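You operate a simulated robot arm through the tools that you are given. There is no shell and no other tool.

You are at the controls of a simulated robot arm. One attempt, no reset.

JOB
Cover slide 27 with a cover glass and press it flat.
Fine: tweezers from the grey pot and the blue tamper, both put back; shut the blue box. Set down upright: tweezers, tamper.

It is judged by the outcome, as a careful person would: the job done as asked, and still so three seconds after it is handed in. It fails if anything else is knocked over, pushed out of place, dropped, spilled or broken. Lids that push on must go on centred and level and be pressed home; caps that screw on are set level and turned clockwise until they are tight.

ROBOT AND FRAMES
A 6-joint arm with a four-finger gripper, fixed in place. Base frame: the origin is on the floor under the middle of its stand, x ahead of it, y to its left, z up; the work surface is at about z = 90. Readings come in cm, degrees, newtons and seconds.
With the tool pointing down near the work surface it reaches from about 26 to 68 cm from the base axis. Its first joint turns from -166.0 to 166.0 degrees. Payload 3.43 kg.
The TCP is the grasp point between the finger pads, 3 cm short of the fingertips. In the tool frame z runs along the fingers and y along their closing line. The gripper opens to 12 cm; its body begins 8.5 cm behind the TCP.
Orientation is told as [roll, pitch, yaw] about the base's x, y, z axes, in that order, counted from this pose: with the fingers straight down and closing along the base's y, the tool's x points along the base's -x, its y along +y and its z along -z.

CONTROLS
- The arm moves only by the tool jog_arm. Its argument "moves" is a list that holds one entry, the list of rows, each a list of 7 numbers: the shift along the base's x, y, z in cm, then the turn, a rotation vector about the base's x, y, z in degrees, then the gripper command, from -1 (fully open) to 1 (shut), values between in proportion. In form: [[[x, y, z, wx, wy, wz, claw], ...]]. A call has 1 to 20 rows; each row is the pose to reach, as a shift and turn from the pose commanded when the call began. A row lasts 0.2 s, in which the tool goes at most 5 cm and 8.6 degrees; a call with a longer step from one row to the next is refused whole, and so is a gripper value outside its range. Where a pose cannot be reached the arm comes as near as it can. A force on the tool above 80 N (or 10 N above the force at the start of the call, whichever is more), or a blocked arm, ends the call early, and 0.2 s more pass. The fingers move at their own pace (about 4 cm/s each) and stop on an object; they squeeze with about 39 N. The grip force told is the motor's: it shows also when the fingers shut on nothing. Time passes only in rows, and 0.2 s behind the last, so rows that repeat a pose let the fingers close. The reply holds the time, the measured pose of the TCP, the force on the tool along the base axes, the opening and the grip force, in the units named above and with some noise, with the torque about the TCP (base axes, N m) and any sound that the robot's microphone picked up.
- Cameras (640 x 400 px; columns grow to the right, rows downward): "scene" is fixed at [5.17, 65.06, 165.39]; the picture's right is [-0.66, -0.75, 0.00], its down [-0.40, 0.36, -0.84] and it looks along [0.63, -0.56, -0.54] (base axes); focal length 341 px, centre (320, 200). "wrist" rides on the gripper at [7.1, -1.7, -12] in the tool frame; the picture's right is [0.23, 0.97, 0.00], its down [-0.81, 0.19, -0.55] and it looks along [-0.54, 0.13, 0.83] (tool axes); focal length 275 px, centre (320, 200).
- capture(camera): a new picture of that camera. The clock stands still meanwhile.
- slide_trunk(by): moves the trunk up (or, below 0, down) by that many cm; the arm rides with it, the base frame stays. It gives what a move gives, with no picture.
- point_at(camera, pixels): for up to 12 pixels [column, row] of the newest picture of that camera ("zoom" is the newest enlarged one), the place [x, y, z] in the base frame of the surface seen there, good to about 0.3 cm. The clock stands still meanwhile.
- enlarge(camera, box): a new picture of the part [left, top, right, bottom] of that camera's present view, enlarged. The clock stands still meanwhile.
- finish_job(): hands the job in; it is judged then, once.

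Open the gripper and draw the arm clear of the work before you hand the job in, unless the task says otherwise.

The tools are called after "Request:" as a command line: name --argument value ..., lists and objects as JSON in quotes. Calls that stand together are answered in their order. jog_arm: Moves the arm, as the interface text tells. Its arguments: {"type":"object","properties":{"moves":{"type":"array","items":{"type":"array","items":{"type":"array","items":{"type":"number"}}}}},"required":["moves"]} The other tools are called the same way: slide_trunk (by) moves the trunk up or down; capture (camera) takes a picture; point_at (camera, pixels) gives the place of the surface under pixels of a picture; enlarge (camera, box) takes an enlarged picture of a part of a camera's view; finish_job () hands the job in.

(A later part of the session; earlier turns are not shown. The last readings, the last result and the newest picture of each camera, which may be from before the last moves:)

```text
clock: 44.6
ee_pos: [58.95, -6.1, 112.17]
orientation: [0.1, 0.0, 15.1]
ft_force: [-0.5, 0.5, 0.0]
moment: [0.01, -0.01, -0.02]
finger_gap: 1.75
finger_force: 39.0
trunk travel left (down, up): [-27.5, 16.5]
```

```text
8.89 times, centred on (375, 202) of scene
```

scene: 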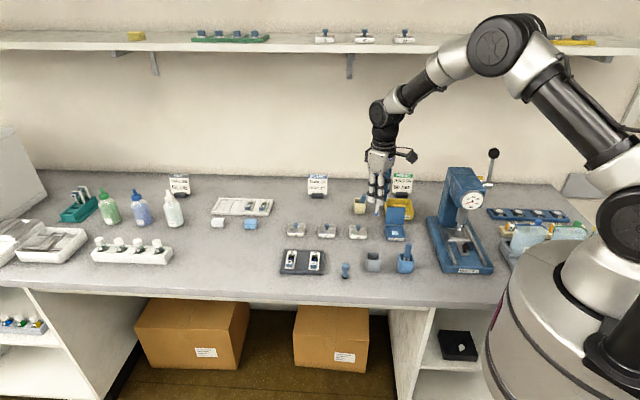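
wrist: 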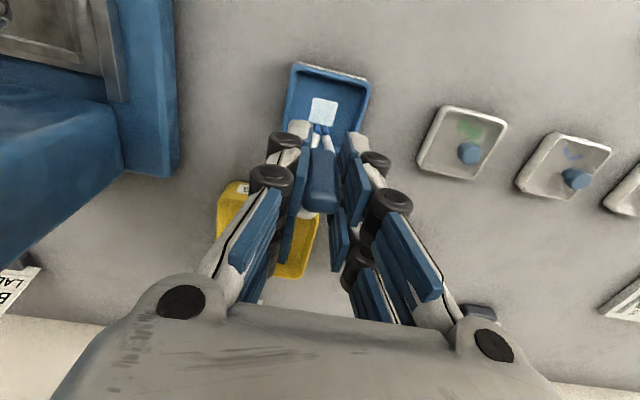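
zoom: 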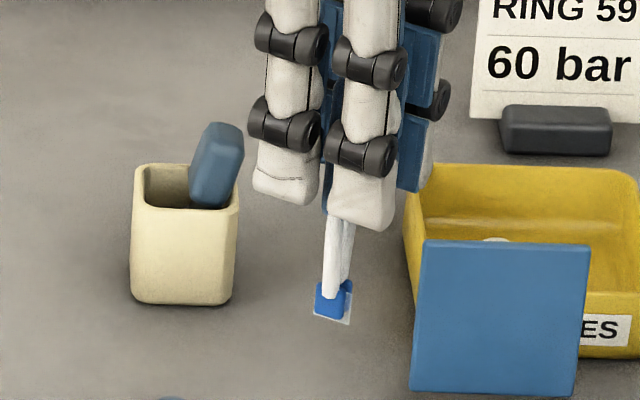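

Request:
enlarge --camera "scene" --box '[364, 198, 384, 222]'

Request:
point_at --camera "zoom" --pixels '[[320, 200], [310, 180], [360, 180], [360, 230], [320, 230], [335, 210], [335, 150], [350, 215]]'

Request:
enlarge --camera "wrist" --box '[290, 60, 365, 150]'

```text
16.00 times, centred on (374, 210) of scene
```

zoom: 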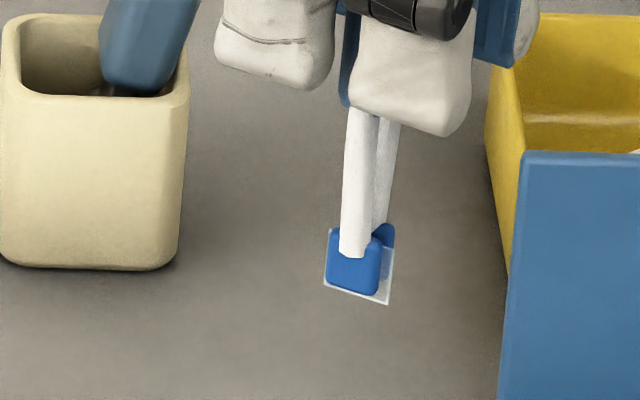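

```text
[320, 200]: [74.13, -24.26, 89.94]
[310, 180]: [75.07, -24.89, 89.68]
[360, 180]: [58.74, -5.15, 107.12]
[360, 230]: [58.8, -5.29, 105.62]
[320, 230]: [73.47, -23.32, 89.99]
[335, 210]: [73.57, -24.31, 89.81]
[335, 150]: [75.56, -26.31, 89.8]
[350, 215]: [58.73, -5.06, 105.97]
```

```text
4.44 times, centred on (328, 105) of wrist
```

zoom: 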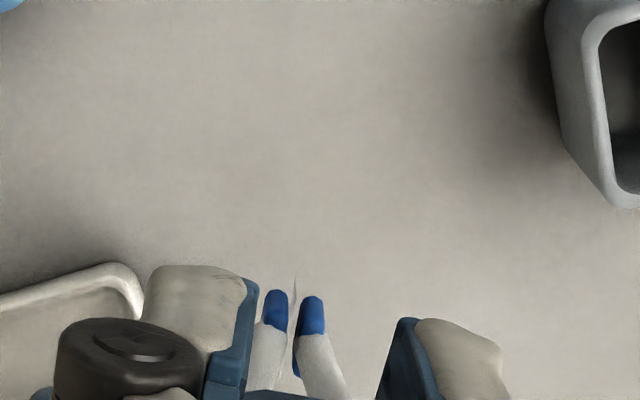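

The glass sits in the tips' plane, a little larger than the paddle-shaped tips. I'll turn 30° more so its face is square to the scene camera, to measure its size and position in the tips.

Request:
jog_arm --moves '[[[0, 0.5, 0, 0, 0, 7.5, 1], [0, 1, 0, 0, 0, 15, 1], [0, 1.5, 0, 0, 0, 22.5, 1], [0, 2, 0, 0, 0, 30, 1], [0, 2, 0, 0, 0, 30, 1]]]'

Request:
capture --camera "scene"

Request:
enlarge --camera "scene" --box '[360, 194, 380, 218]'

```text
clock: 45.8
ee_pos: [58.86, -4.01, 112.17]
orientation: [0.0, 0.1, 45.1]
ft_force: [0.9, 0.7, 0.1]
moment: [-0.03, -0.02, -0.05]
finger_gap: 1.78
finger_force: 38.9
trunk travel left (down, up): [-27.5, 16.5]
```

```text
taken
```

scene: 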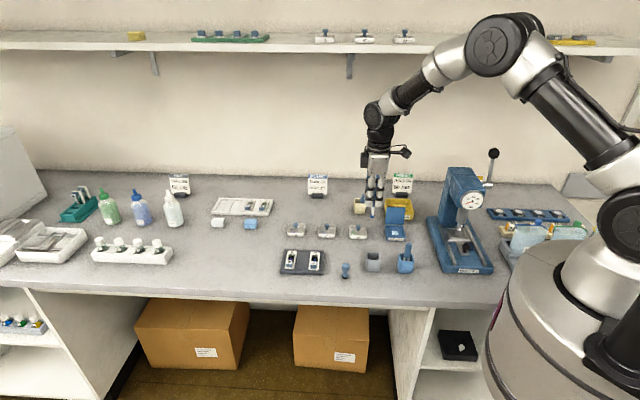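

```text
16.00 times, centred on (370, 206) of scene
```

zoom: 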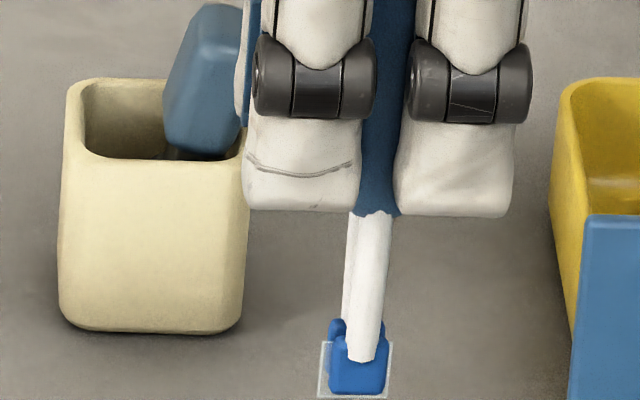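

Request:
enlarge --camera "scene" --box '[363, 208, 383, 224]'

Request:
point_at --camera "zoom" --pixels '[[260, 175], [330, 215], [300, 200], [322, 160], [262, 210], [300, 218], [290, 190], [300, 120]]'

Request:
enlarge --camera "scene" --box '[385, 218, 410, 246]'

```text
16.00 times, centred on (373, 216) of scene
```

zoom: 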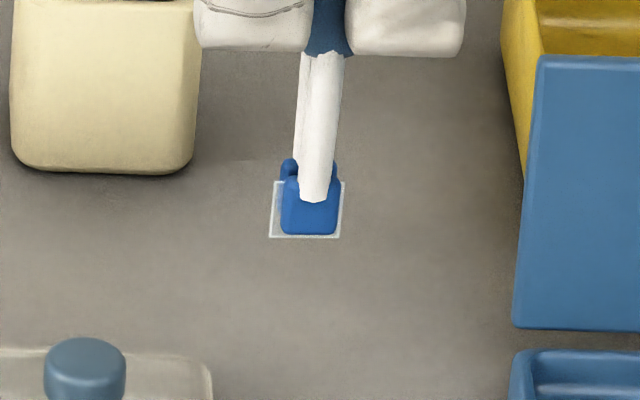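

```text
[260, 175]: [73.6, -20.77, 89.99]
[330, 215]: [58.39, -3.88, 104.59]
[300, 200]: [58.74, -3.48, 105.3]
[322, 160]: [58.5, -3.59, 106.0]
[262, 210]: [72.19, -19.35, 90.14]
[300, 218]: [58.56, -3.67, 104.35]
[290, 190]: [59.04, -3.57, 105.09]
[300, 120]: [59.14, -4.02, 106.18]
```

```text
14.29 times, centred on (398, 232) of scene
```

zoom: 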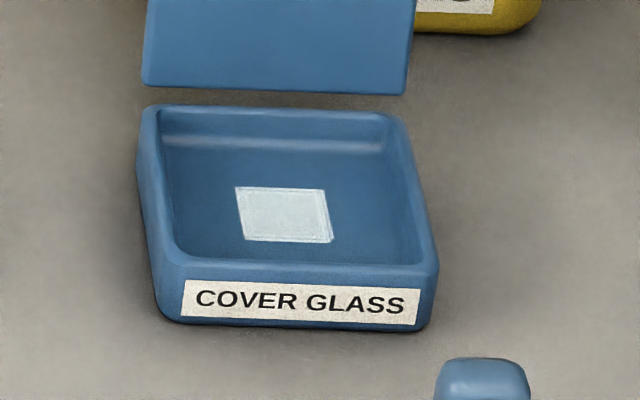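

Request:
enlarge --camera "scene" --box '[363, 208, 383, 224]'

Request:
point_at --camera "zoom" --pixels '[[272, 200], [271, 220], [342, 200], [341, 220], [280, 236], [330, 236], [276, 182], [340, 183], [290, 220], [330, 220], [310, 225], [312, 190]]'

```text
16.00 times, centred on (373, 216) of scene
```

zoom: 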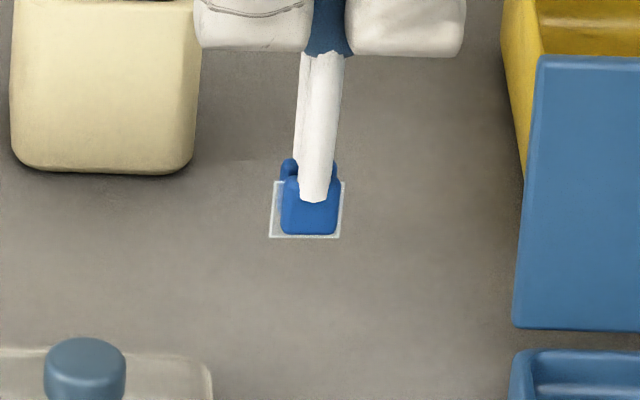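

```text
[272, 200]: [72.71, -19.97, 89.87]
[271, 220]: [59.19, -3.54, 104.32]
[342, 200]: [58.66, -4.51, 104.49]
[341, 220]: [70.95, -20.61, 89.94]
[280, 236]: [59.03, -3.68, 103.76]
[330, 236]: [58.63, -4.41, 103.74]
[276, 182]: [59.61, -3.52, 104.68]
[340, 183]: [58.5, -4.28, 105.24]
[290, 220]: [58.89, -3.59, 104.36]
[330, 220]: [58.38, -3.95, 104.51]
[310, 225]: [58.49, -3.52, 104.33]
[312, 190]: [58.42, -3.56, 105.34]
```

The glass is ≈1.4 cm square, its lower edge 8.4 cm below the TCP, centred on the tool axis and standing in the plane of the closing line. To lay it down I need to lean the tool, so I'll return to yaw −45° and move toward the slide at height.

Request:
jog_arm --moves '[[[0.2, 1, 0, 0, 0, -8.2, 1], [0.4, 2, 0, 0, 0, -16.4, 1], [0.6, 3, 0, 0, 0, -24.6, 1], [0.8, 4, 0, 0, 0, -32.8, 1], [1.0, 5, 0, 0, 0, -41, 1], [1.2, 6, 0, 0, 0, -49.2, 1], [1.4, 7, 0, 0, 0, -57.4, 1], [1.6, 8, 0, 0, 0, -65.6, 1], [1.8, 9, 0, 0, 0, -73.8, 1], [2.0, 10, 0, 0, 0, -82, 1], [2.1, 11, 0, 0, 0, -90, 1], [2.1, 11, 0, 0, 0, -90, 1]]]'

Request:
jog_arm --moves '[[[0, 0, 0, 5, -5, 0, 1], [0, 0, 0, 10, -10, 0, 1], [0, 0, 0, 15, -15, 0, 1], [0, 0, 0, 20, -20, 0, 1], [0, 0, 0, 25, -25, 0, 1], [0, 0, 0, 31.8, -31.8, 0, 1], [0, 0, 0, 31.8, -31.8, 0, 1]]]'

Request:
capture --camera "scene"

Request:
capture --camera "wrist"

```text
clock: 48.4
ee_pos: [60.9, 7.0, 112.15]
orientation: [-0.1, 0.1, -45.1]
ft_force: [0.8, 0.0, -0.4]
moment: [-0.02, -0.02, 0.0]
finger_gap: 1.74
finger_force: 38.7
trunk travel left (down, up): [-27.5, 16.5]
```

```text
refused: row 6 steps farther than a row can; nothing moved
```

```text
taken
```

scene: 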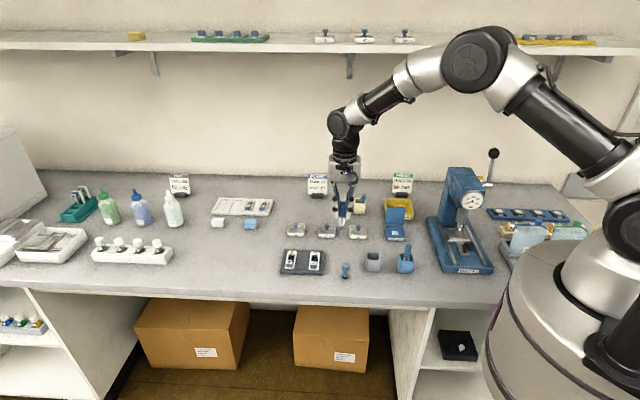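

```text
taken
```

wrist: 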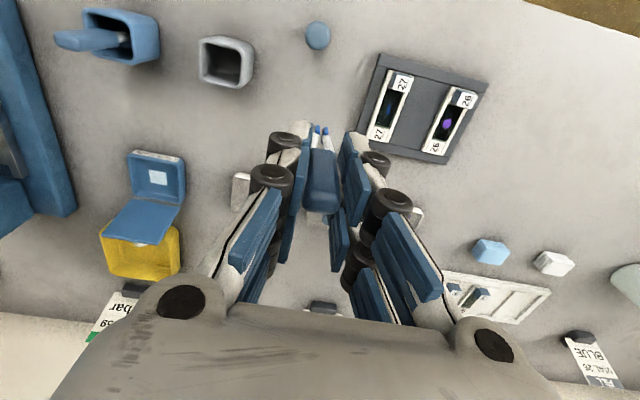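

The tool is at yaw −45°. I'll lean it in 7.5° steps to 45° about the (0.7,−0.7) axis so the tips point toward +a, staying high.

Request:
jog_arm --moves '[[[0, 0, 0, 5.3, -5.3, 0, 1], [0, 0, 0, 10.6, -10.6, 0, 1], [0, 0, 0, 15.9, -15.9, 0, 1], [0, 0, 0, 21.2, -21.2, 0, 1], [0, 0, 0, 26.5, -26.5, 0, 1], [0, 0, 0, 31.8, -31.8, 0, 1], [0, 0, 0, 31.8, -31.8, 0, 1]]]'

Request:
capture --camera "scene"

Request:
capture --camera "wrist"

```text
clock: 50.0
ee_pos: [61.08, 6.89, 112.19]
orientation: [45.0, 0.0, -45.0]
ft_force: [0.2, -1.1, -0.8]
moment: [0.01, -0.01, 0.01]
finger_gap: 1.77
finger_force: 38.7
trunk travel left (down, up): [-27.5, 16.5]
```

```text
taken
```

scene: 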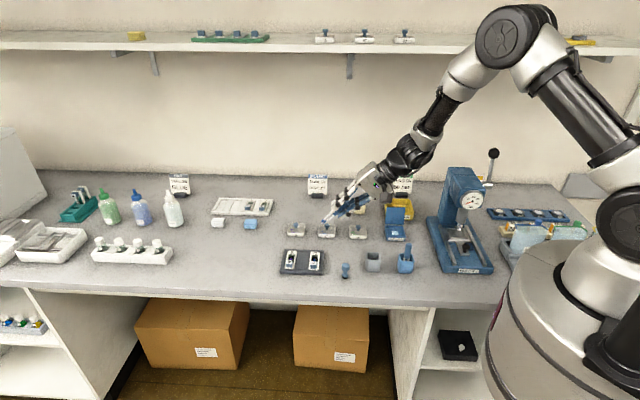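

```text
taken
```

wrist: 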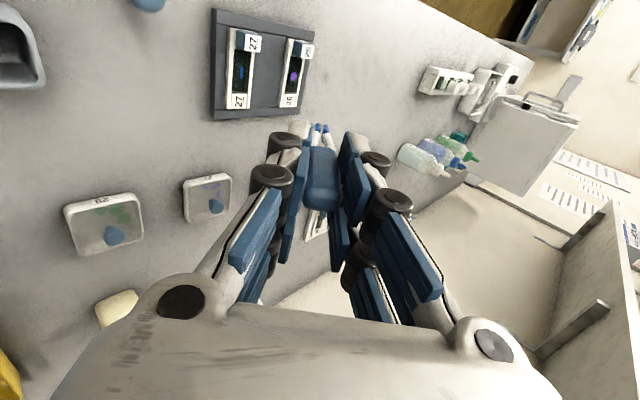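

The 45° lean is reached. I'll move so the glass hovers ~5 cm above slide 27's well and then check alignment.

Request:
jog_arm --moves '[[[0.5, 0.5, -2, 0, 0, 0, 1], [1.0, 1.0, -5, 0, 0, 0, 1], [1.5, 1.6, -8, 0, 0, 0, 1], [1.97, 2.06, -10.7, 0, 0, 0, 1], [1.97, 2.06, -10.7, 0, 0, 0, 1]]]'

Request:
enlarge --camera "scene" --box '[275, 215, 375, 280]'

Request:
capture --camera "wrist"

```text
clock: 51.2
ee_pos: [63.05, 9.07, 101.61]
orientation: [45.0, 0.0, -44.9]
ft_force: [-0.2, -0.5, 0.6]
moment: [0.02, 0.05, 0.0]
finger_gap: 1.74
finger_force: 38.9
trunk travel left (down, up): [-27.5, 16.5]
```

```text
6.15 times, centred on (325, 248) of scene
```

zoom: 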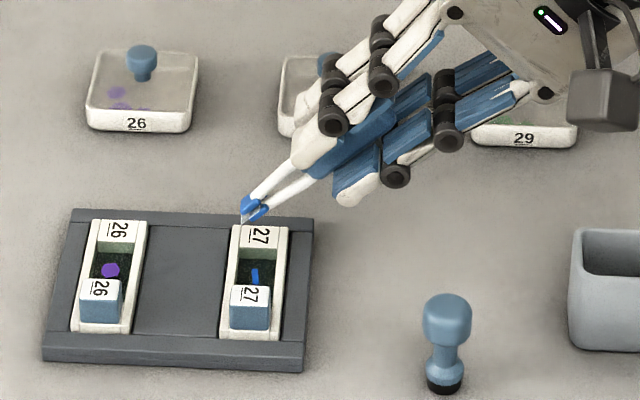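

```text
taken
```

wrist: 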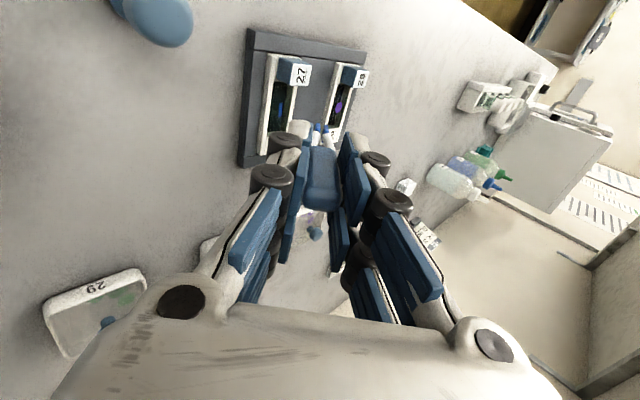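

I'll zoom in on the tips, glass and slide 27 and measure them together.

Request:
enlarge --camera "scene" --box '[300, 240, 330, 270]'

Request:
point_at --camera "zoom" --pixels '[[320, 200]]'

Request:
enlarge --camera "wrist" --box '[230, 20, 390, 150]'

```text
13.33 times, centred on (315, 255) of scene
```

zoom: 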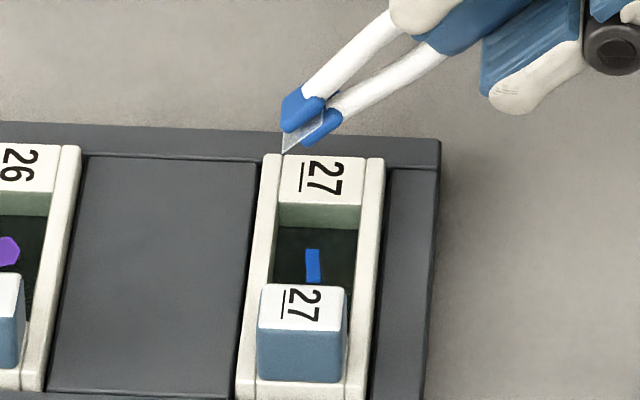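

```text
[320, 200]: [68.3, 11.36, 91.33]
```

```text
3.08 times, centred on (310, 85) of wrist
```

zoom: 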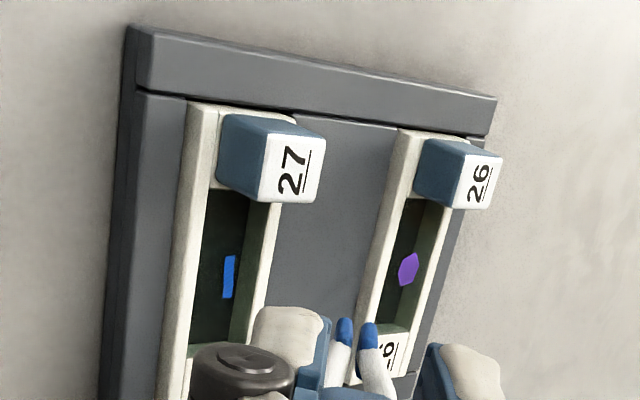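

Request:
enlarge --camera "scene" --box '[300, 240, 330, 270]'

Request:
point_at --camera "zoom" --pixels '[[313, 265], [265, 265], [368, 265], [320, 195], [290, 245], [340, 245], [283, 148], [300, 130], [295, 115], [318, 130], [305, 290], [256, 340]]'

Request:
point_at --camera "zoom" --pixels '[[285, 270], [345, 275], [275, 200], [362, 205], [250, 265], [380, 265], [313, 253], [313, 278], [360, 90], [380, 75], [325, 120], [300, 340]]'

```text
13.33 times, centred on (315, 255) of scene
```

zoom: 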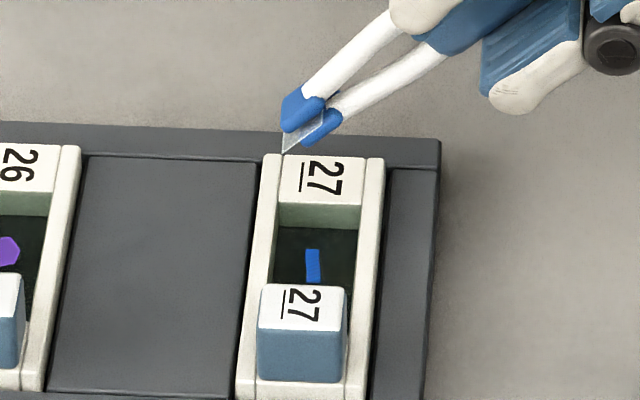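

```text
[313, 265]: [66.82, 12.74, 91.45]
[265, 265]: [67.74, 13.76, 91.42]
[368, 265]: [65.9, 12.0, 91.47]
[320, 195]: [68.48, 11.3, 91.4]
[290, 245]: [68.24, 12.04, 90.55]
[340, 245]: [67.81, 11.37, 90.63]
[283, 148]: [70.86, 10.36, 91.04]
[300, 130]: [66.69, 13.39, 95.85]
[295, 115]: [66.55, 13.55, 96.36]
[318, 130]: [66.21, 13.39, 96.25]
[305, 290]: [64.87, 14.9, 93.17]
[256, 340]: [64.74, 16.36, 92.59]
```

```text
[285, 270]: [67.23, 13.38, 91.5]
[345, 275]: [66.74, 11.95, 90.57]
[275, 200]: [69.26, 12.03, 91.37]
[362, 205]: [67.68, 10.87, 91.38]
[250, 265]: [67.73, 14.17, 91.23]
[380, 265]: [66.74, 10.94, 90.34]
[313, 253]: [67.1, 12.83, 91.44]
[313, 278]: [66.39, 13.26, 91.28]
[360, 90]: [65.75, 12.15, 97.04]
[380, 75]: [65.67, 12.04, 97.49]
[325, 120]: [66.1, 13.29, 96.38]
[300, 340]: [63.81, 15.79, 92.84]
```

The specimen reads z≈91.45 from both views while the well floor reads 90.55, so something raised is under it. I'll sample a grid of heights across the well to understand the seat for the glass.

Request:
enlarge --camera "scene" --box '[308, 252, 324, 264]'

Request:
point_at --camera "zoom" --pixels '[[270, 165], [285, 165], [300, 165], [315, 165], [330, 165], [345, 165], [270, 200], [285, 200], [300, 200], [315, 200], [330, 200], [345, 200]]'

Request:
point_at --camera "zoom" --pixels '[[270, 220], [285, 220], [300, 220], [315, 220], [330, 220], [350, 220], [290, 140], [310, 140], [330, 140], [350, 140], [300, 180], [340, 180]]'

```text
16.00 times, centred on (316, 258) of scene
```

zoom: 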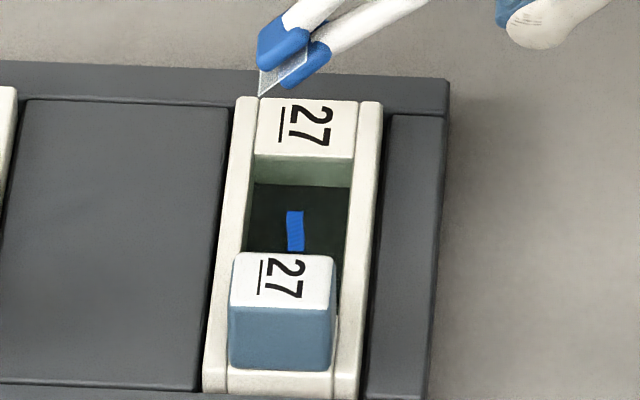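

```text
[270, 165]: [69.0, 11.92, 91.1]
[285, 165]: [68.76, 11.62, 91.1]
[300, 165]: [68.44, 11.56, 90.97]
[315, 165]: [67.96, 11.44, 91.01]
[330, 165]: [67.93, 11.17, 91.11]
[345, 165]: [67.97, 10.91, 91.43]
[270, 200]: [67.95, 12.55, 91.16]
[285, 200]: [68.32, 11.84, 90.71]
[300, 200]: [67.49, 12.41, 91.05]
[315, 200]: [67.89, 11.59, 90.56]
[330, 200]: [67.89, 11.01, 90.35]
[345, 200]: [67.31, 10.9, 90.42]
```

```text
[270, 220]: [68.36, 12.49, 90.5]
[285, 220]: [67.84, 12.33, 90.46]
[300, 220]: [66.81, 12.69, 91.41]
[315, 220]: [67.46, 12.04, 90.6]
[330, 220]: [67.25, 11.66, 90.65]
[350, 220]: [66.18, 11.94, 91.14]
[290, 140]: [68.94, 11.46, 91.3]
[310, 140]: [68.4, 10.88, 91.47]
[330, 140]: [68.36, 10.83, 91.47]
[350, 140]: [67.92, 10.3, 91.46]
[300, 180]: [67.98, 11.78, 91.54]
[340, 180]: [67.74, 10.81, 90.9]
```

The specimen lies at slide-top level (z≈91.4, centre ≈[66.84, 12.74]); the "well" is clear glass flush with the frame, so the cover glass just lies on top. I'll lower the leaning glass to ~0.4 cm above it and check alignment.

Request:
jog_arm --moves '[[[0.05, -0.03, -1.3, 0, 0, 0, 1], [0.05, -0.05, -2.6, 0, 0, 0, 1], [0.05, -0.05, -3.8, 0, 0, 0, 1], [0.05, -0.05, -3.8, 0, 0, 0, 1]]]'

Request:
enlarge --camera "scene" --box '[308, 250, 328, 266]'

Request:
enlarge --camera "wrist" --box '[250, 30, 390, 160]'

```text
clock: 52.2
ee_pos: [63.21, 8.98, 97.61]
orientation: [44.9, 0.0, -45.0]
ft_force: [0.2, -0.7, -0.8]
moment: [0.03, 0.02, -0.03]
finger_gap: 1.77
finger_force: 39.1
trunk travel left (down, up): [-27.5, 16.5]
```

```text
16.00 times, centred on (318, 258) of scene
```

zoom: 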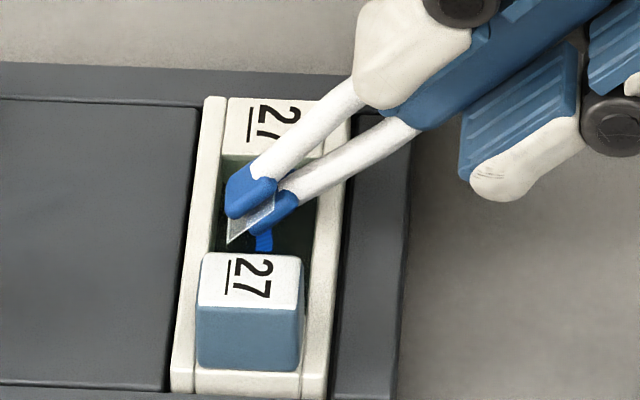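

```text
3.08 times, centred on (320, 95) of wrist
```

zoom: 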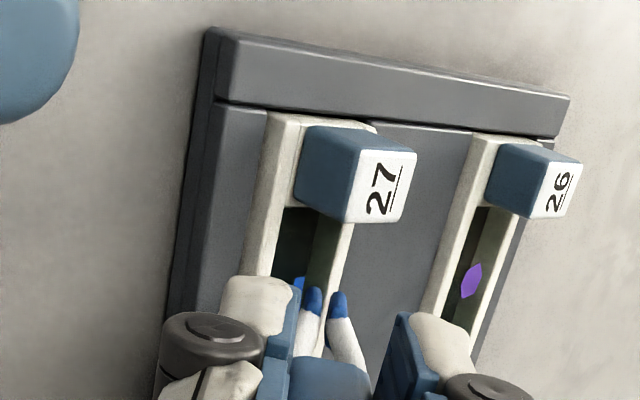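

The glass's lower edge is ≈0.7 cm to the +a side of the specimen (good), and about 0.15 cm too far toward the front. I'll correct that and lower in 0.1 cm steps until the edge touches.

Request:
jog_arm --moves '[[[0.1, -0.1, 0, 0, 0, 0, 1], [0.1, -0.1, -0.1, 0, 0, 0, 1], [0.1, -0.1, -0.1, 0, 0, 0, 1]]]'

Request:
enlarge --camera "scene" --box '[308, 250, 328, 266]'

```text
clock: 53.0
ee_pos: [63.16, 8.82, 97.54]
orientation: [45.0, 0.0, -45.0]
ft_force: [0.2, 0.5, 0.5]
moment: [-0.02, 0.01, 0.01]
finger_gap: 1.79
finger_force: 39.0
trunk travel left (down, up): [-27.5, 16.5]
```

```text
16.00 times, centred on (318, 258) of scene
```

zoom: 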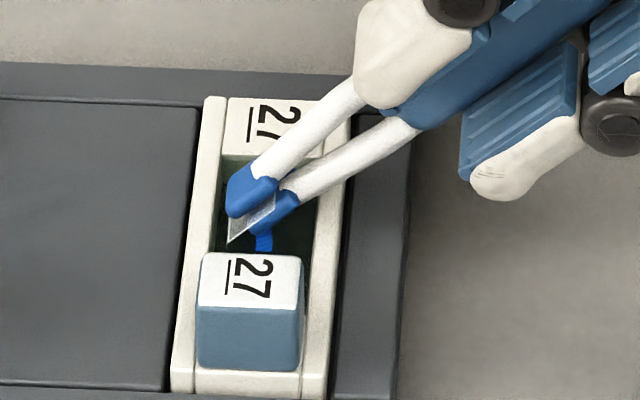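

Request:
jog_arm --moves '[[[0, 0, -0.1, 0, 0, 0, 1], [0, 0, -0.15, 0, 0, 0, 1], [0, 0, -0.15, 0, 0, 0, 1]]]'

Request:
enlarge --camera "scene" --box '[308, 250, 328, 266]'

```text
clock: 53.8
ee_pos: [63.32, 8.87, 97.45]
orientation: [45.1, -0.1, -45.0]
ft_force: [0.1, -0.8, 5.7]
moment: [0.17, -0.21, -0.01]
finger_gap: 1.77
finger_force: 39.1
trunk travel left (down, up): [-27.5, 16.5]
```

```text
16.00 times, centred on (318, 258) of scene
```

zoom: 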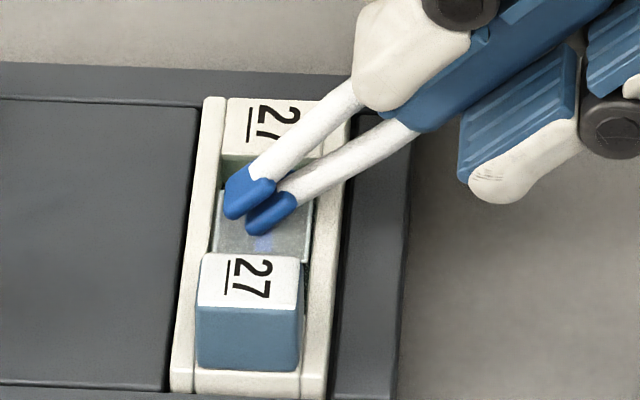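

On contact (5.7 N) the glass came off the tips and now lies on slide 27 over the specimen. I'll withdraw the tweezers straight back along their own axis.

Request:
jog_arm --moves '[[[0, 0, 0.15, 0, 0, 0, 1], [-0.2, -0.2, 0.45, 0, 0, 0, 1], [-0.6, -0.6, 1.0, 0, 0, 0, 1], [-1.3, -1.3, 2.0, 0, 0, 0, 1], [-2.3, -2.3, 3.6, 0, 0, 0, 1], [-3.5, -3.5, 6, 0, 0, 0, 1], [-4, -4, 9, 0, 0, 0, 1], [-4, -4, 9, 0, 0, 0, 1]]]'

Request:
enlarge --camera "scene" --box '[305, 248, 330, 270]'

Request:
enlarge --camera "scene" --box '[270, 190, 390, 280]'

```text
clock: 55.6
ee_pos: [59.2, 4.81, 106.45]
orientation: [45.0, 0.0, -45.0]
ft_force: [-0.5, 0.1, -0.4]
moment: [0.03, -0.02, 0.01]
finger_gap: 1.73
finger_force: 39.1
trunk travel left (down, up): [-27.5, 16.5]
```

```text
16.00 times, centred on (318, 259) of scene
```

zoom: 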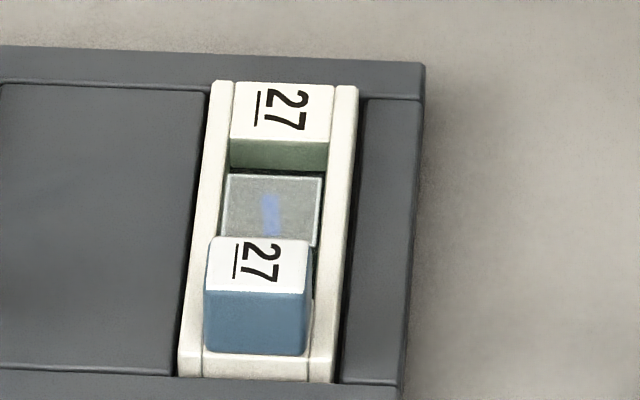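

```text
4.44 times, centred on (330, 235) of scene
```

zoom: 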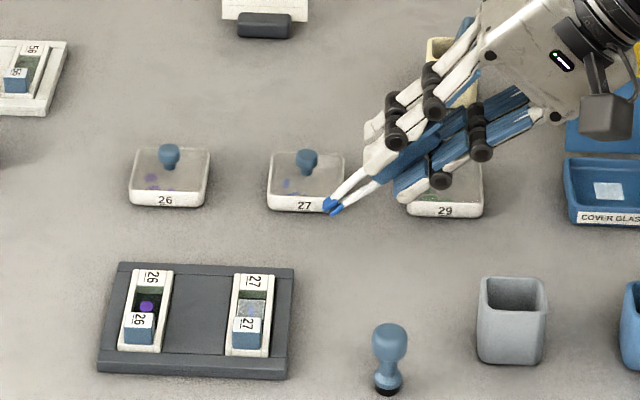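

The cover glass lies inside slide 27's frame over the specimen. Now I'll straighten the tool upright and move above the grey pot to return the tweezers.

Request:
jog_arm --moves '[[[-0.5, -0.3, 1, -5.3, 5.3, 0, 1], [-1.5, -0.8, 2, -10.6, 10.6, 0, 1], [-2.5, -1.5, 3, -15.9, 15.9, 0, 1], [-3.5, -2.2, 3, -21.2, 21.2, 0, 1], [-4.5, -3, 3, -26.5, 26.5, 0, 1], [-5.5, -3.8, 3, -31.8, 31.8, 0, 1], [-6.1, -4.3, 3, -31.8, 31.8, 0, 1], [-6.1, -4.3, 3, -31.8, 31.8, 0, 1]]]'

Request:
enlarge --camera "scene" --box '[345, 200, 405, 270]'

Request:
capture --camera "wrist"

```text
clock: 57.4
ee_pos: [53.04, 0.65, 109.34]
orientation: [-0.1, -0.1, -45.0]
ft_force: [0.2, -0.1, -0.6]
moment: [0.03, -0.01, 0.0]
finger_gap: 1.76
finger_force: 39.1
trunk travel left (down, up): [-27.5, 16.5]
```

```text
5.71 times, centred on (375, 235) of scene
```

zoom: 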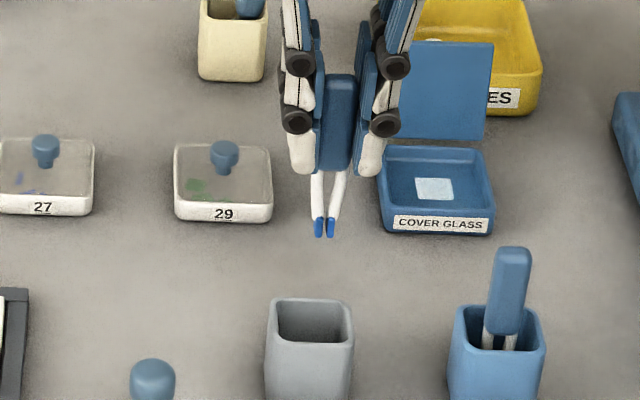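

```text
taken
```

wrist: 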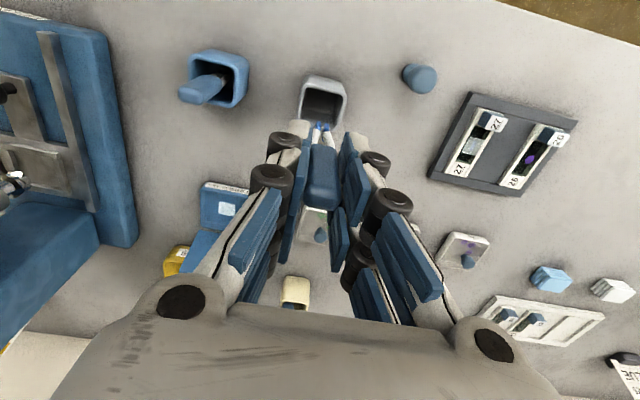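

The tips hang centred over the grey pot. I'll lower the tweezers into the pot to just above the height at which I picked them up.

Request:
jog_arm --moves '[[[0.03, -0.05, -2.5, 0, 0, 0, 1], [0.03, -0.05, -5, 0, 0, 0, 1], [0.03, -0.05, -7, 0, 0, 0, 1], [0.03, -0.05, -9, 0, 0, 0, 1], [0.03, -0.05, -10.2, 0, 0, 0, 1], [0.03, -0.05, -10.2, 0, 0, 0, 1]]]'

Request:
enlarge --camera "scene" --box '[350, 225, 400, 275]'

```text
clock: 58.8
ee_pos: [53.06, 0.55, 99.32]
orientation: [0.0, 0.1, -45.1]
ft_force: [0.0, 0.2, -1.5]
moment: [0.02, 0.01, -0.02]
finger_gap: 1.76
finger_force: 39.0
trunk travel left (down, up): [-27.5, 16.5]
```

```text
8.00 times, centred on (375, 250) of scene
```

zoom: 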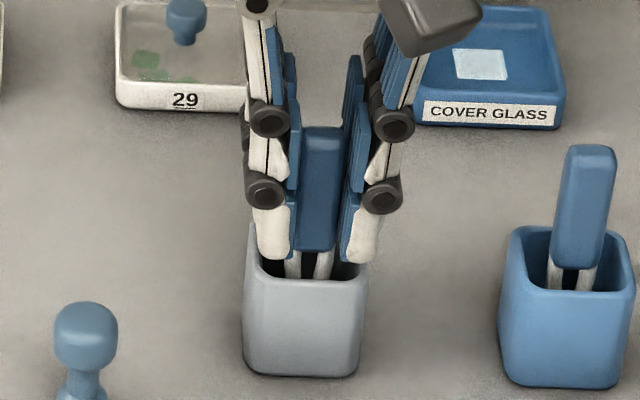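

Tips are inside the pot with no contact yet. I'll lower in small steps until I feel the pot floor.

Request:
jog_arm --moves '[[[0, 0, -0.3, 0, 0, 0, 1], [0, 0, -0.45, 0, 0, 0, 1], [0, 0, -0.55, 0, 0, 0, 1], [0, 0, -0.55, 0, 0, 0, 1]]]'

```text
clock: 59.8
ee_pos: [53.1, 0.51, 98.75]
orientation: [0.0, 0.0, -45.0]
ft_force: [0.3, -0.2, 3.0]
moment: [-0.05, -0.01, -0.01]
finger_gap: 1.73
finger_force: 39.4
trunk travel left (down, up): [-27.5, 16.5]
```

Floor contact (3 N) at z=98.75. I'll open the fingers gently to release and check the tweezers stay upright.

Request:
jog_arm --moves '[[[0, 0, 0.02, 0, 0, 0, 0.68], [0, 0, 0.02, 0, 0, 0, 0.6], [0, 0, 0.02, 0, 0, 0, 0.4], [0, 0, 0.02, 0, 0, 0, 0.17], [0, 0, 0.02, 0, 0, 0, 0.17]]]'

Request:
enlarge --camera "scene" --box '[350, 225, 400, 275]'

Request:
enlarge --camera "wrist" --box '[260, 80, 380, 230]'

```text
clock: 61.0
ee_pos: [53.04, 0.59, 98.72]
orientation: [0.1, 0.0, -45.0]
ft_force: [0.1, 0.6, -0.2]
moment: [-0.01, -0.01, 0.01]
finger_gap: 4.96
finger_force: 0.1
trunk travel left (down, up): [-27.5, 16.5]
```

```text
8.00 times, centred on (375, 250) of scene
```

zoom: 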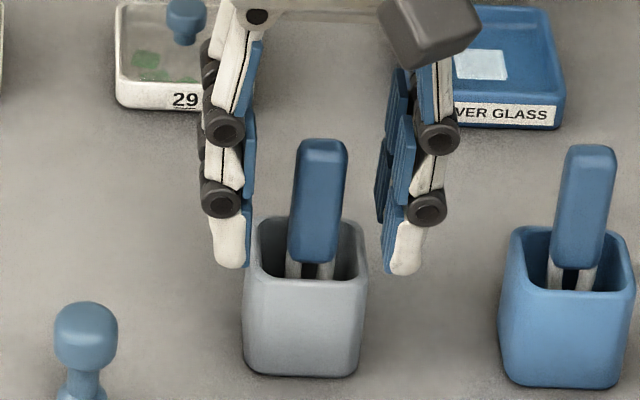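

```text
2.67 times, centred on (320, 155) of wrist
```

zoom: 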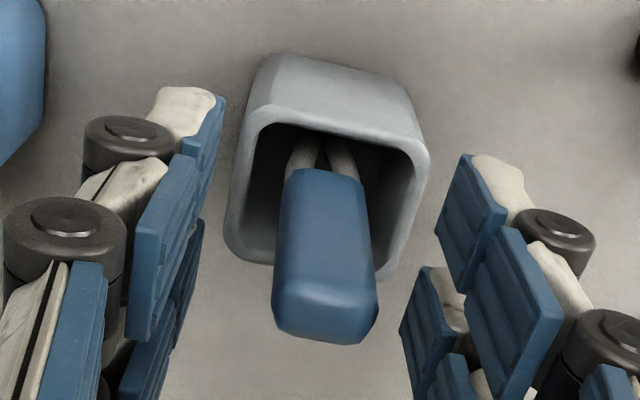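

The tweezers stand upright in the grey pot. I'll rise clear and check the glass on slide 27 and the tamper more closely.

Request:
jog_arm --moves '[[[0, 0, 1.5, 0, 0, 0, 0.17], [0, 0, 4, 0, 0, 0, 0.17], [0, 0, 8, 0, 0, 0, 0.17], [1.5, 3, 11, 0, 0, 0, 0.17], [3, 7, 12, 0, 0, 0, 0.17], [3, 9.2, 12, 0, 0, 0, 0.17], [3, 9.2, 12, 0, 0, 0, 0.17]]]'

Request:
enlarge --camera "scene" --box '[308, 252, 324, 264]'

Request:
point_at --camera "zoom" --pixels '[[270, 180], [300, 180], [335, 180], [265, 200], [285, 200], [302, 205], [320, 200], [340, 200], [270, 220], [300, 220], [330, 220], [345, 225]]'

Request:
capture --camera "wrist"

```text
clock: 62.6
ee_pos: [56.23, 9.75, 110.7]
orientation: [0.1, -0.1, -45.0]
ft_force: [-1.1, -0.1, -0.3]
moment: [-0.01, -0.01, 0.01]
finger_gap: 4.96
finger_force: 0.0
trunk travel left (down, up): [-27.5, 16.5]
```

```text
16.00 times, centred on (316, 258) of scene
```

zoom: 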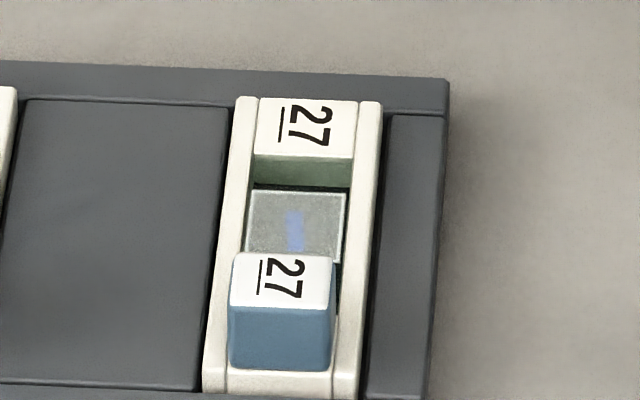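

```text
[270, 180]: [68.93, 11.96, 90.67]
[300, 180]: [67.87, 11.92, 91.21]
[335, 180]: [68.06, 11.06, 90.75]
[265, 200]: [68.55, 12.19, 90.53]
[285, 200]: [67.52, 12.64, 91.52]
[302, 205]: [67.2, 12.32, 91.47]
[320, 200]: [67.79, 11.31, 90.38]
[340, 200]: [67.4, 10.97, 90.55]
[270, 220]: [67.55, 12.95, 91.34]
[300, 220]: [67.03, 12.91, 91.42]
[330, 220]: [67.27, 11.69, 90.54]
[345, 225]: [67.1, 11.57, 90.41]
```

```text
taken
```

wrist: 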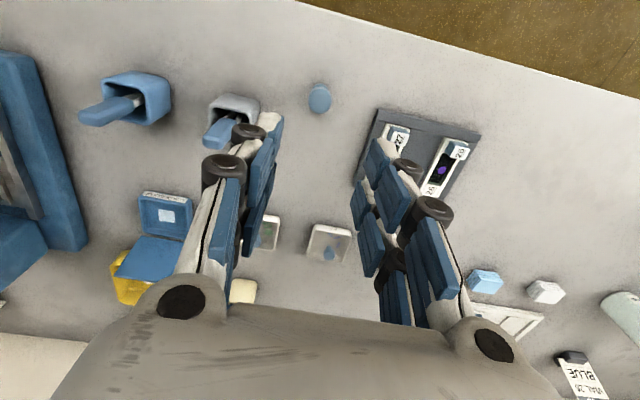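

The glass lies flat over the specimen, surface z≈91.45. Now the tamper at (319,97) in the wrist view: I'll enlarge and measure it.

Request:
enlarge --camera "wrist" --box '[290, 70, 350, 125]'

Request:
point_at --camera "zoom" --pixels '[[320, 200]]'

Request:
enlarge --camera "scene" --box '[330, 252, 360, 287]'

```text
7.27 times, centred on (320, 98) of wrist
```

zoom: 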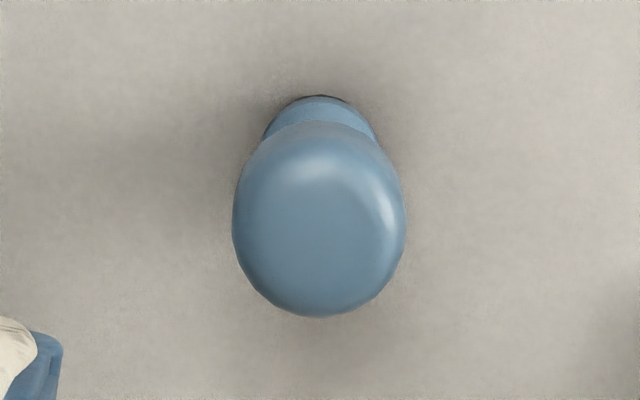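

```text
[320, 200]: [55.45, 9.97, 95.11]
```

```text
11.43 times, centred on (345, 270) of scene
```

zoom: 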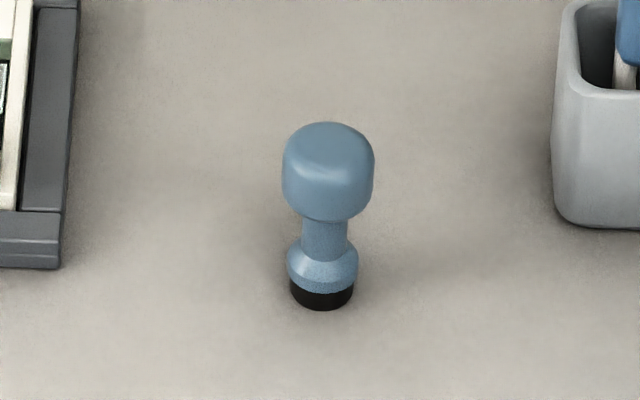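

Request:
enlarge --camera "wrist" --box '[290, 70, 350, 125]'

Request:
point_at --camera "zoom" --pixels '[[240, 220], [400, 220], [320, 310], [320, 130], [320, 235], [270, 280], [370, 285], [320, 105], [270, 130], [372, 140], [320, 180], [280, 180]]'

Request:
enlarge --camera "scene" --box '[330, 252, 360, 287]'

Request:
point_at --camera "zoom" --pixels '[[290, 170], [368, 170], [328, 130], [328, 205], [328, 230], [295, 270], [352, 270], [322, 300], [300, 300], [345, 300], [310, 240], [340, 240]]'

```text
7.27 times, centred on (320, 98) of wrist
```

zoom: 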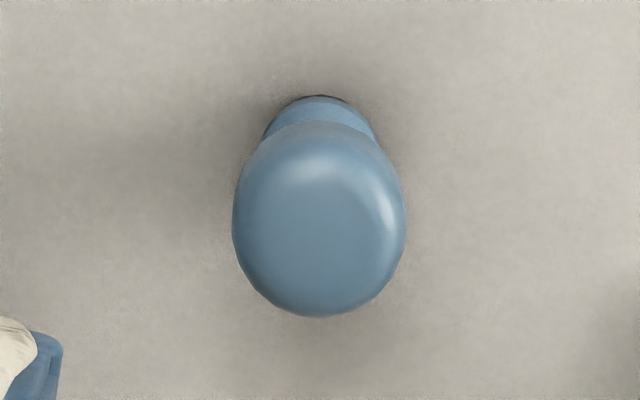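

```text
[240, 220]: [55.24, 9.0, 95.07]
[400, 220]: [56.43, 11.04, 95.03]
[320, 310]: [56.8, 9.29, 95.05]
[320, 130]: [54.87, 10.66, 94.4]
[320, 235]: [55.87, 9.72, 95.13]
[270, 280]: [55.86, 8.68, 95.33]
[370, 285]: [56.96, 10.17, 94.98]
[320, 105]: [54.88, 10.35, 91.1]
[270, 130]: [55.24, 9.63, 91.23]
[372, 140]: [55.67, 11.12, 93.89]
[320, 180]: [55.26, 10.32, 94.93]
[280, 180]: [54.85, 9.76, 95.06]
```

```text
11.43 times, centred on (345, 270) of scene
```

zoom: 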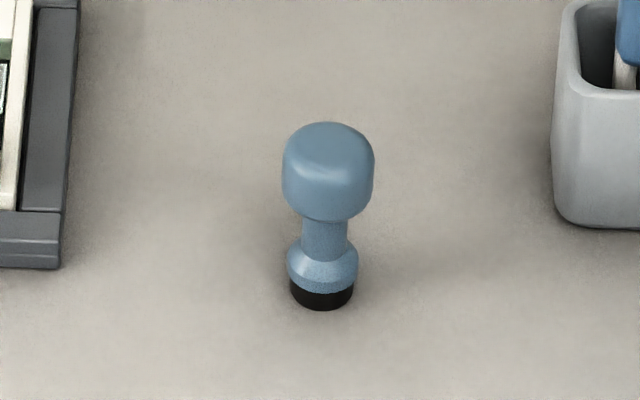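

```text
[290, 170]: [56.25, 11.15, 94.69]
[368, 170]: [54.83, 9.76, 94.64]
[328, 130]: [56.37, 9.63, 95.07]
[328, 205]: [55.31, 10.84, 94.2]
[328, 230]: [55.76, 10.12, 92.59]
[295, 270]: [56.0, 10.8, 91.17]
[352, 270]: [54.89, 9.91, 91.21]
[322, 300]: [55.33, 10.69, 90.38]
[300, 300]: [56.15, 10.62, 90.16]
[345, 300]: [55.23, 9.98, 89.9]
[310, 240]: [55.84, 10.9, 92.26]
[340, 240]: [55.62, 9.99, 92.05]
```

The tamper's head is ≈2.3 cm wide centred at [55.85, 9.98], top z≈95.1. I'll descend over it with the fingers at 5 cm, then check.

Request:
jog_arm --moves '[[[-0.2, 0.1, -4, 0, 0, 0, 0.17], [-0.38, 0.23, -8, 0, 0, 0, 0.17], [-0.38, 0.23, -11, 0, 0, 0, 0.17], [-0.38, 0.23, -11.5, 0, 0, 0, 0.17], [-0.38, 0.23, -11.5, 0, 0, 0, 0.17]]]'

Request:
capture --camera "wrist"

Request:
enlarge --camera "scene" --box '[315, 230, 375, 285]'

```text
clock: 63.8
ee_pos: [55.86, 9.94, 99.17]
orientation: [0.0, 0.0, -45.0]
ft_force: [0.1, -0.7, -0.4]
moment: [0.0, 0.01, 0.02]
finger_gap: 4.95
finger_force: 0.2
trunk travel left (down, up): [-27.5, 16.5]
```

```text
taken
```

wrist: 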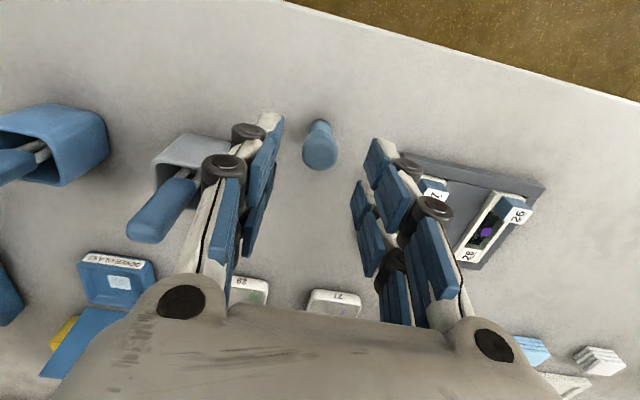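

```text
7.27 times, centred on (345, 258) of scene
```

zoom: 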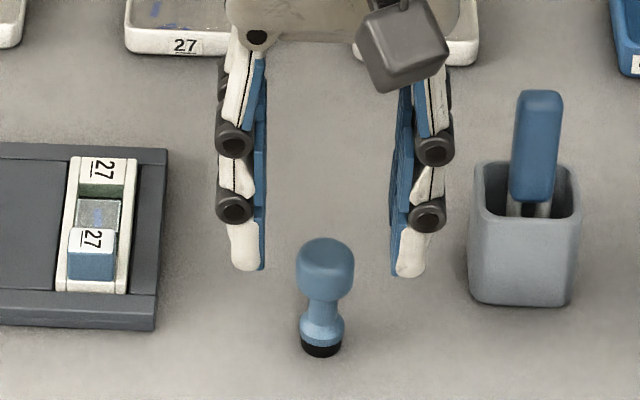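

Aligned. I'll descend to z≈96.1 and close on the tamper's head.

Request:
jog_arm --moves '[[[0, 0.03, -1.5, 0, 0, 0, 0.17], [0, 0.03, -3.1, 0, 0, 0, 0.17], [0, 0.03, -3.1, 0, 0, 0, 0.4], [0, 0.03, -3.1, 0, 0, 0, 0.55], [0, 0.03, -3.1, 0, 0, 0, 0.8], [0, 0.03, -3.1, 0, 0, 0, 0.8], [0, 0.03, -3.1, 0, 0, 0, 0.8]]]'

Request:
enlarge --camera "scene" --box '[315, 230, 375, 285]'

```text
clock: 65.4
ee_pos: [55.81, 9.99, 96.25]
orientation: [-0.1, -0.1, -44.9]
ft_force: [0.3, 0.2, -0.6]
moment: [0.0, 0.01, 0.04]
finger_gap: 2.03
finger_force: 39.3
trunk travel left (down, up): [-27.5, 16.5]
```

```text
7.27 times, centred on (345, 258) of scene
```

zoom: 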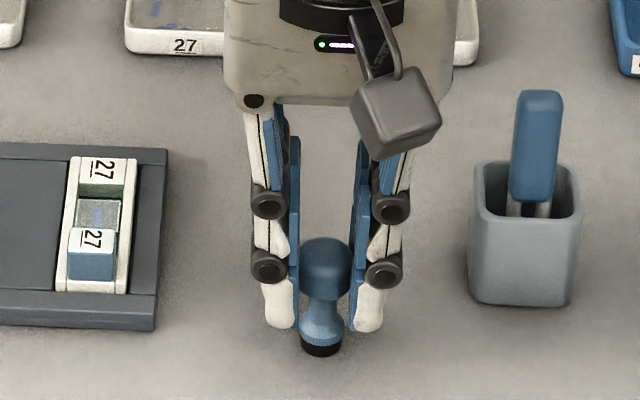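

Gripped (gap 2.03, no side load). I'll lift the tamper and carry it above slide 27, foot about 5 cm over the glass.

Request:
jog_arm --moves '[[[0, 0, 1, 0, 0, 0, 0.85], [0, 0, 3, 0, 0, 0, 0.85], [0, 0, 6, 0, 0, 0, 0.85], [1.5, 0.4, 7, 0, 0, 0, 0.85], [5, 1.3, 7, 0, 0, 0, 0.85], [8.5, 2.2, 7, 0, 0, 0, 0.85], [11.0, 2.88, 7, 0, 0, 0, 0.85], [11.0, 2.88, 6, 0, 0, 0, 0.85], [11.0, 2.88, 6, 0, 0, 0, 0.85]]]'

Request:
enlarge --camera "scene" --box '[290, 225, 340, 275]'

Request:
capture --camera "wrist"

```text
clock: 67.4
ee_pos: [66.8, 12.88, 102.19]
orientation: [0.0, 0.0, -45.0]
ft_force: [-0.9, 0.4, 0.3]
moment: [0.0, -0.03, 0.03]
finger_gap: 2.0
finger_force: 38.8
trunk travel left (down, up): [-27.5, 16.5]
```

```text
8.00 times, centred on (315, 250) of scene
```

zoom: 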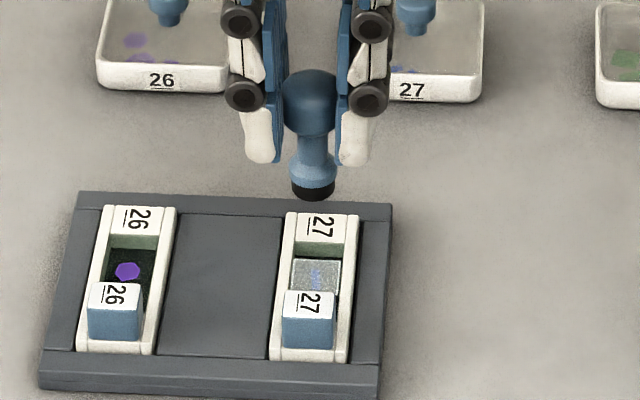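

```text
taken
```

wrist: 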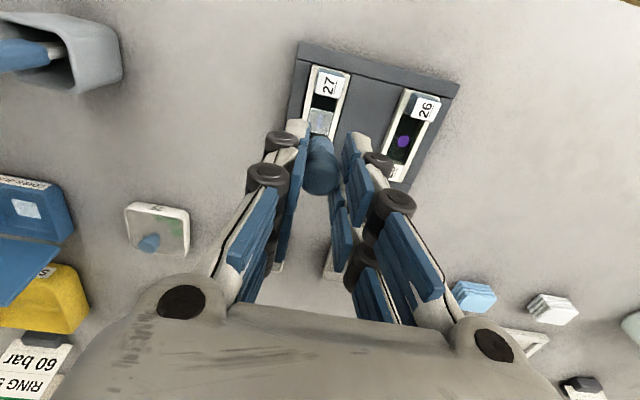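

I'll zoom the wrist view to measure the glass under the tamper and compare with the tamper's foot.

Request:
enlarge --camera "wrist" --box '[285, 50, 375, 150]'

Request:
point_at --camera "zoom" --pixels '[[320, 200]]'

Request:
enlarge --camera "scene" --box '[300, 235, 330, 270]'

```text
4.00 times, centred on (330, 100) of wrist
```

zoom: 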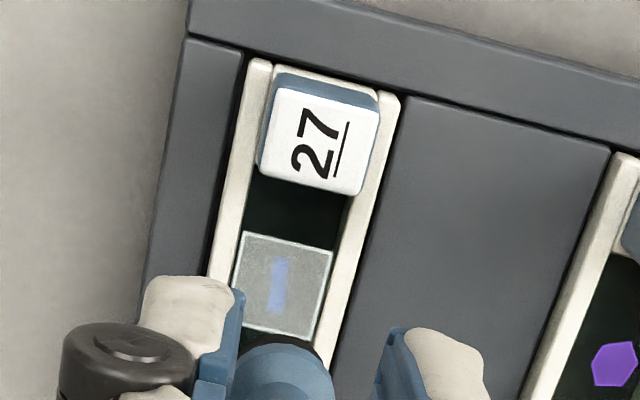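

```text
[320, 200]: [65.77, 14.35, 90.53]
```

```text
11.43 times, centred on (315, 252) of scene
```

zoom: 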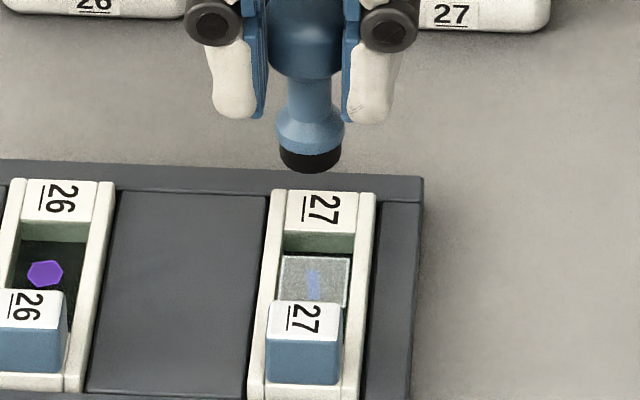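

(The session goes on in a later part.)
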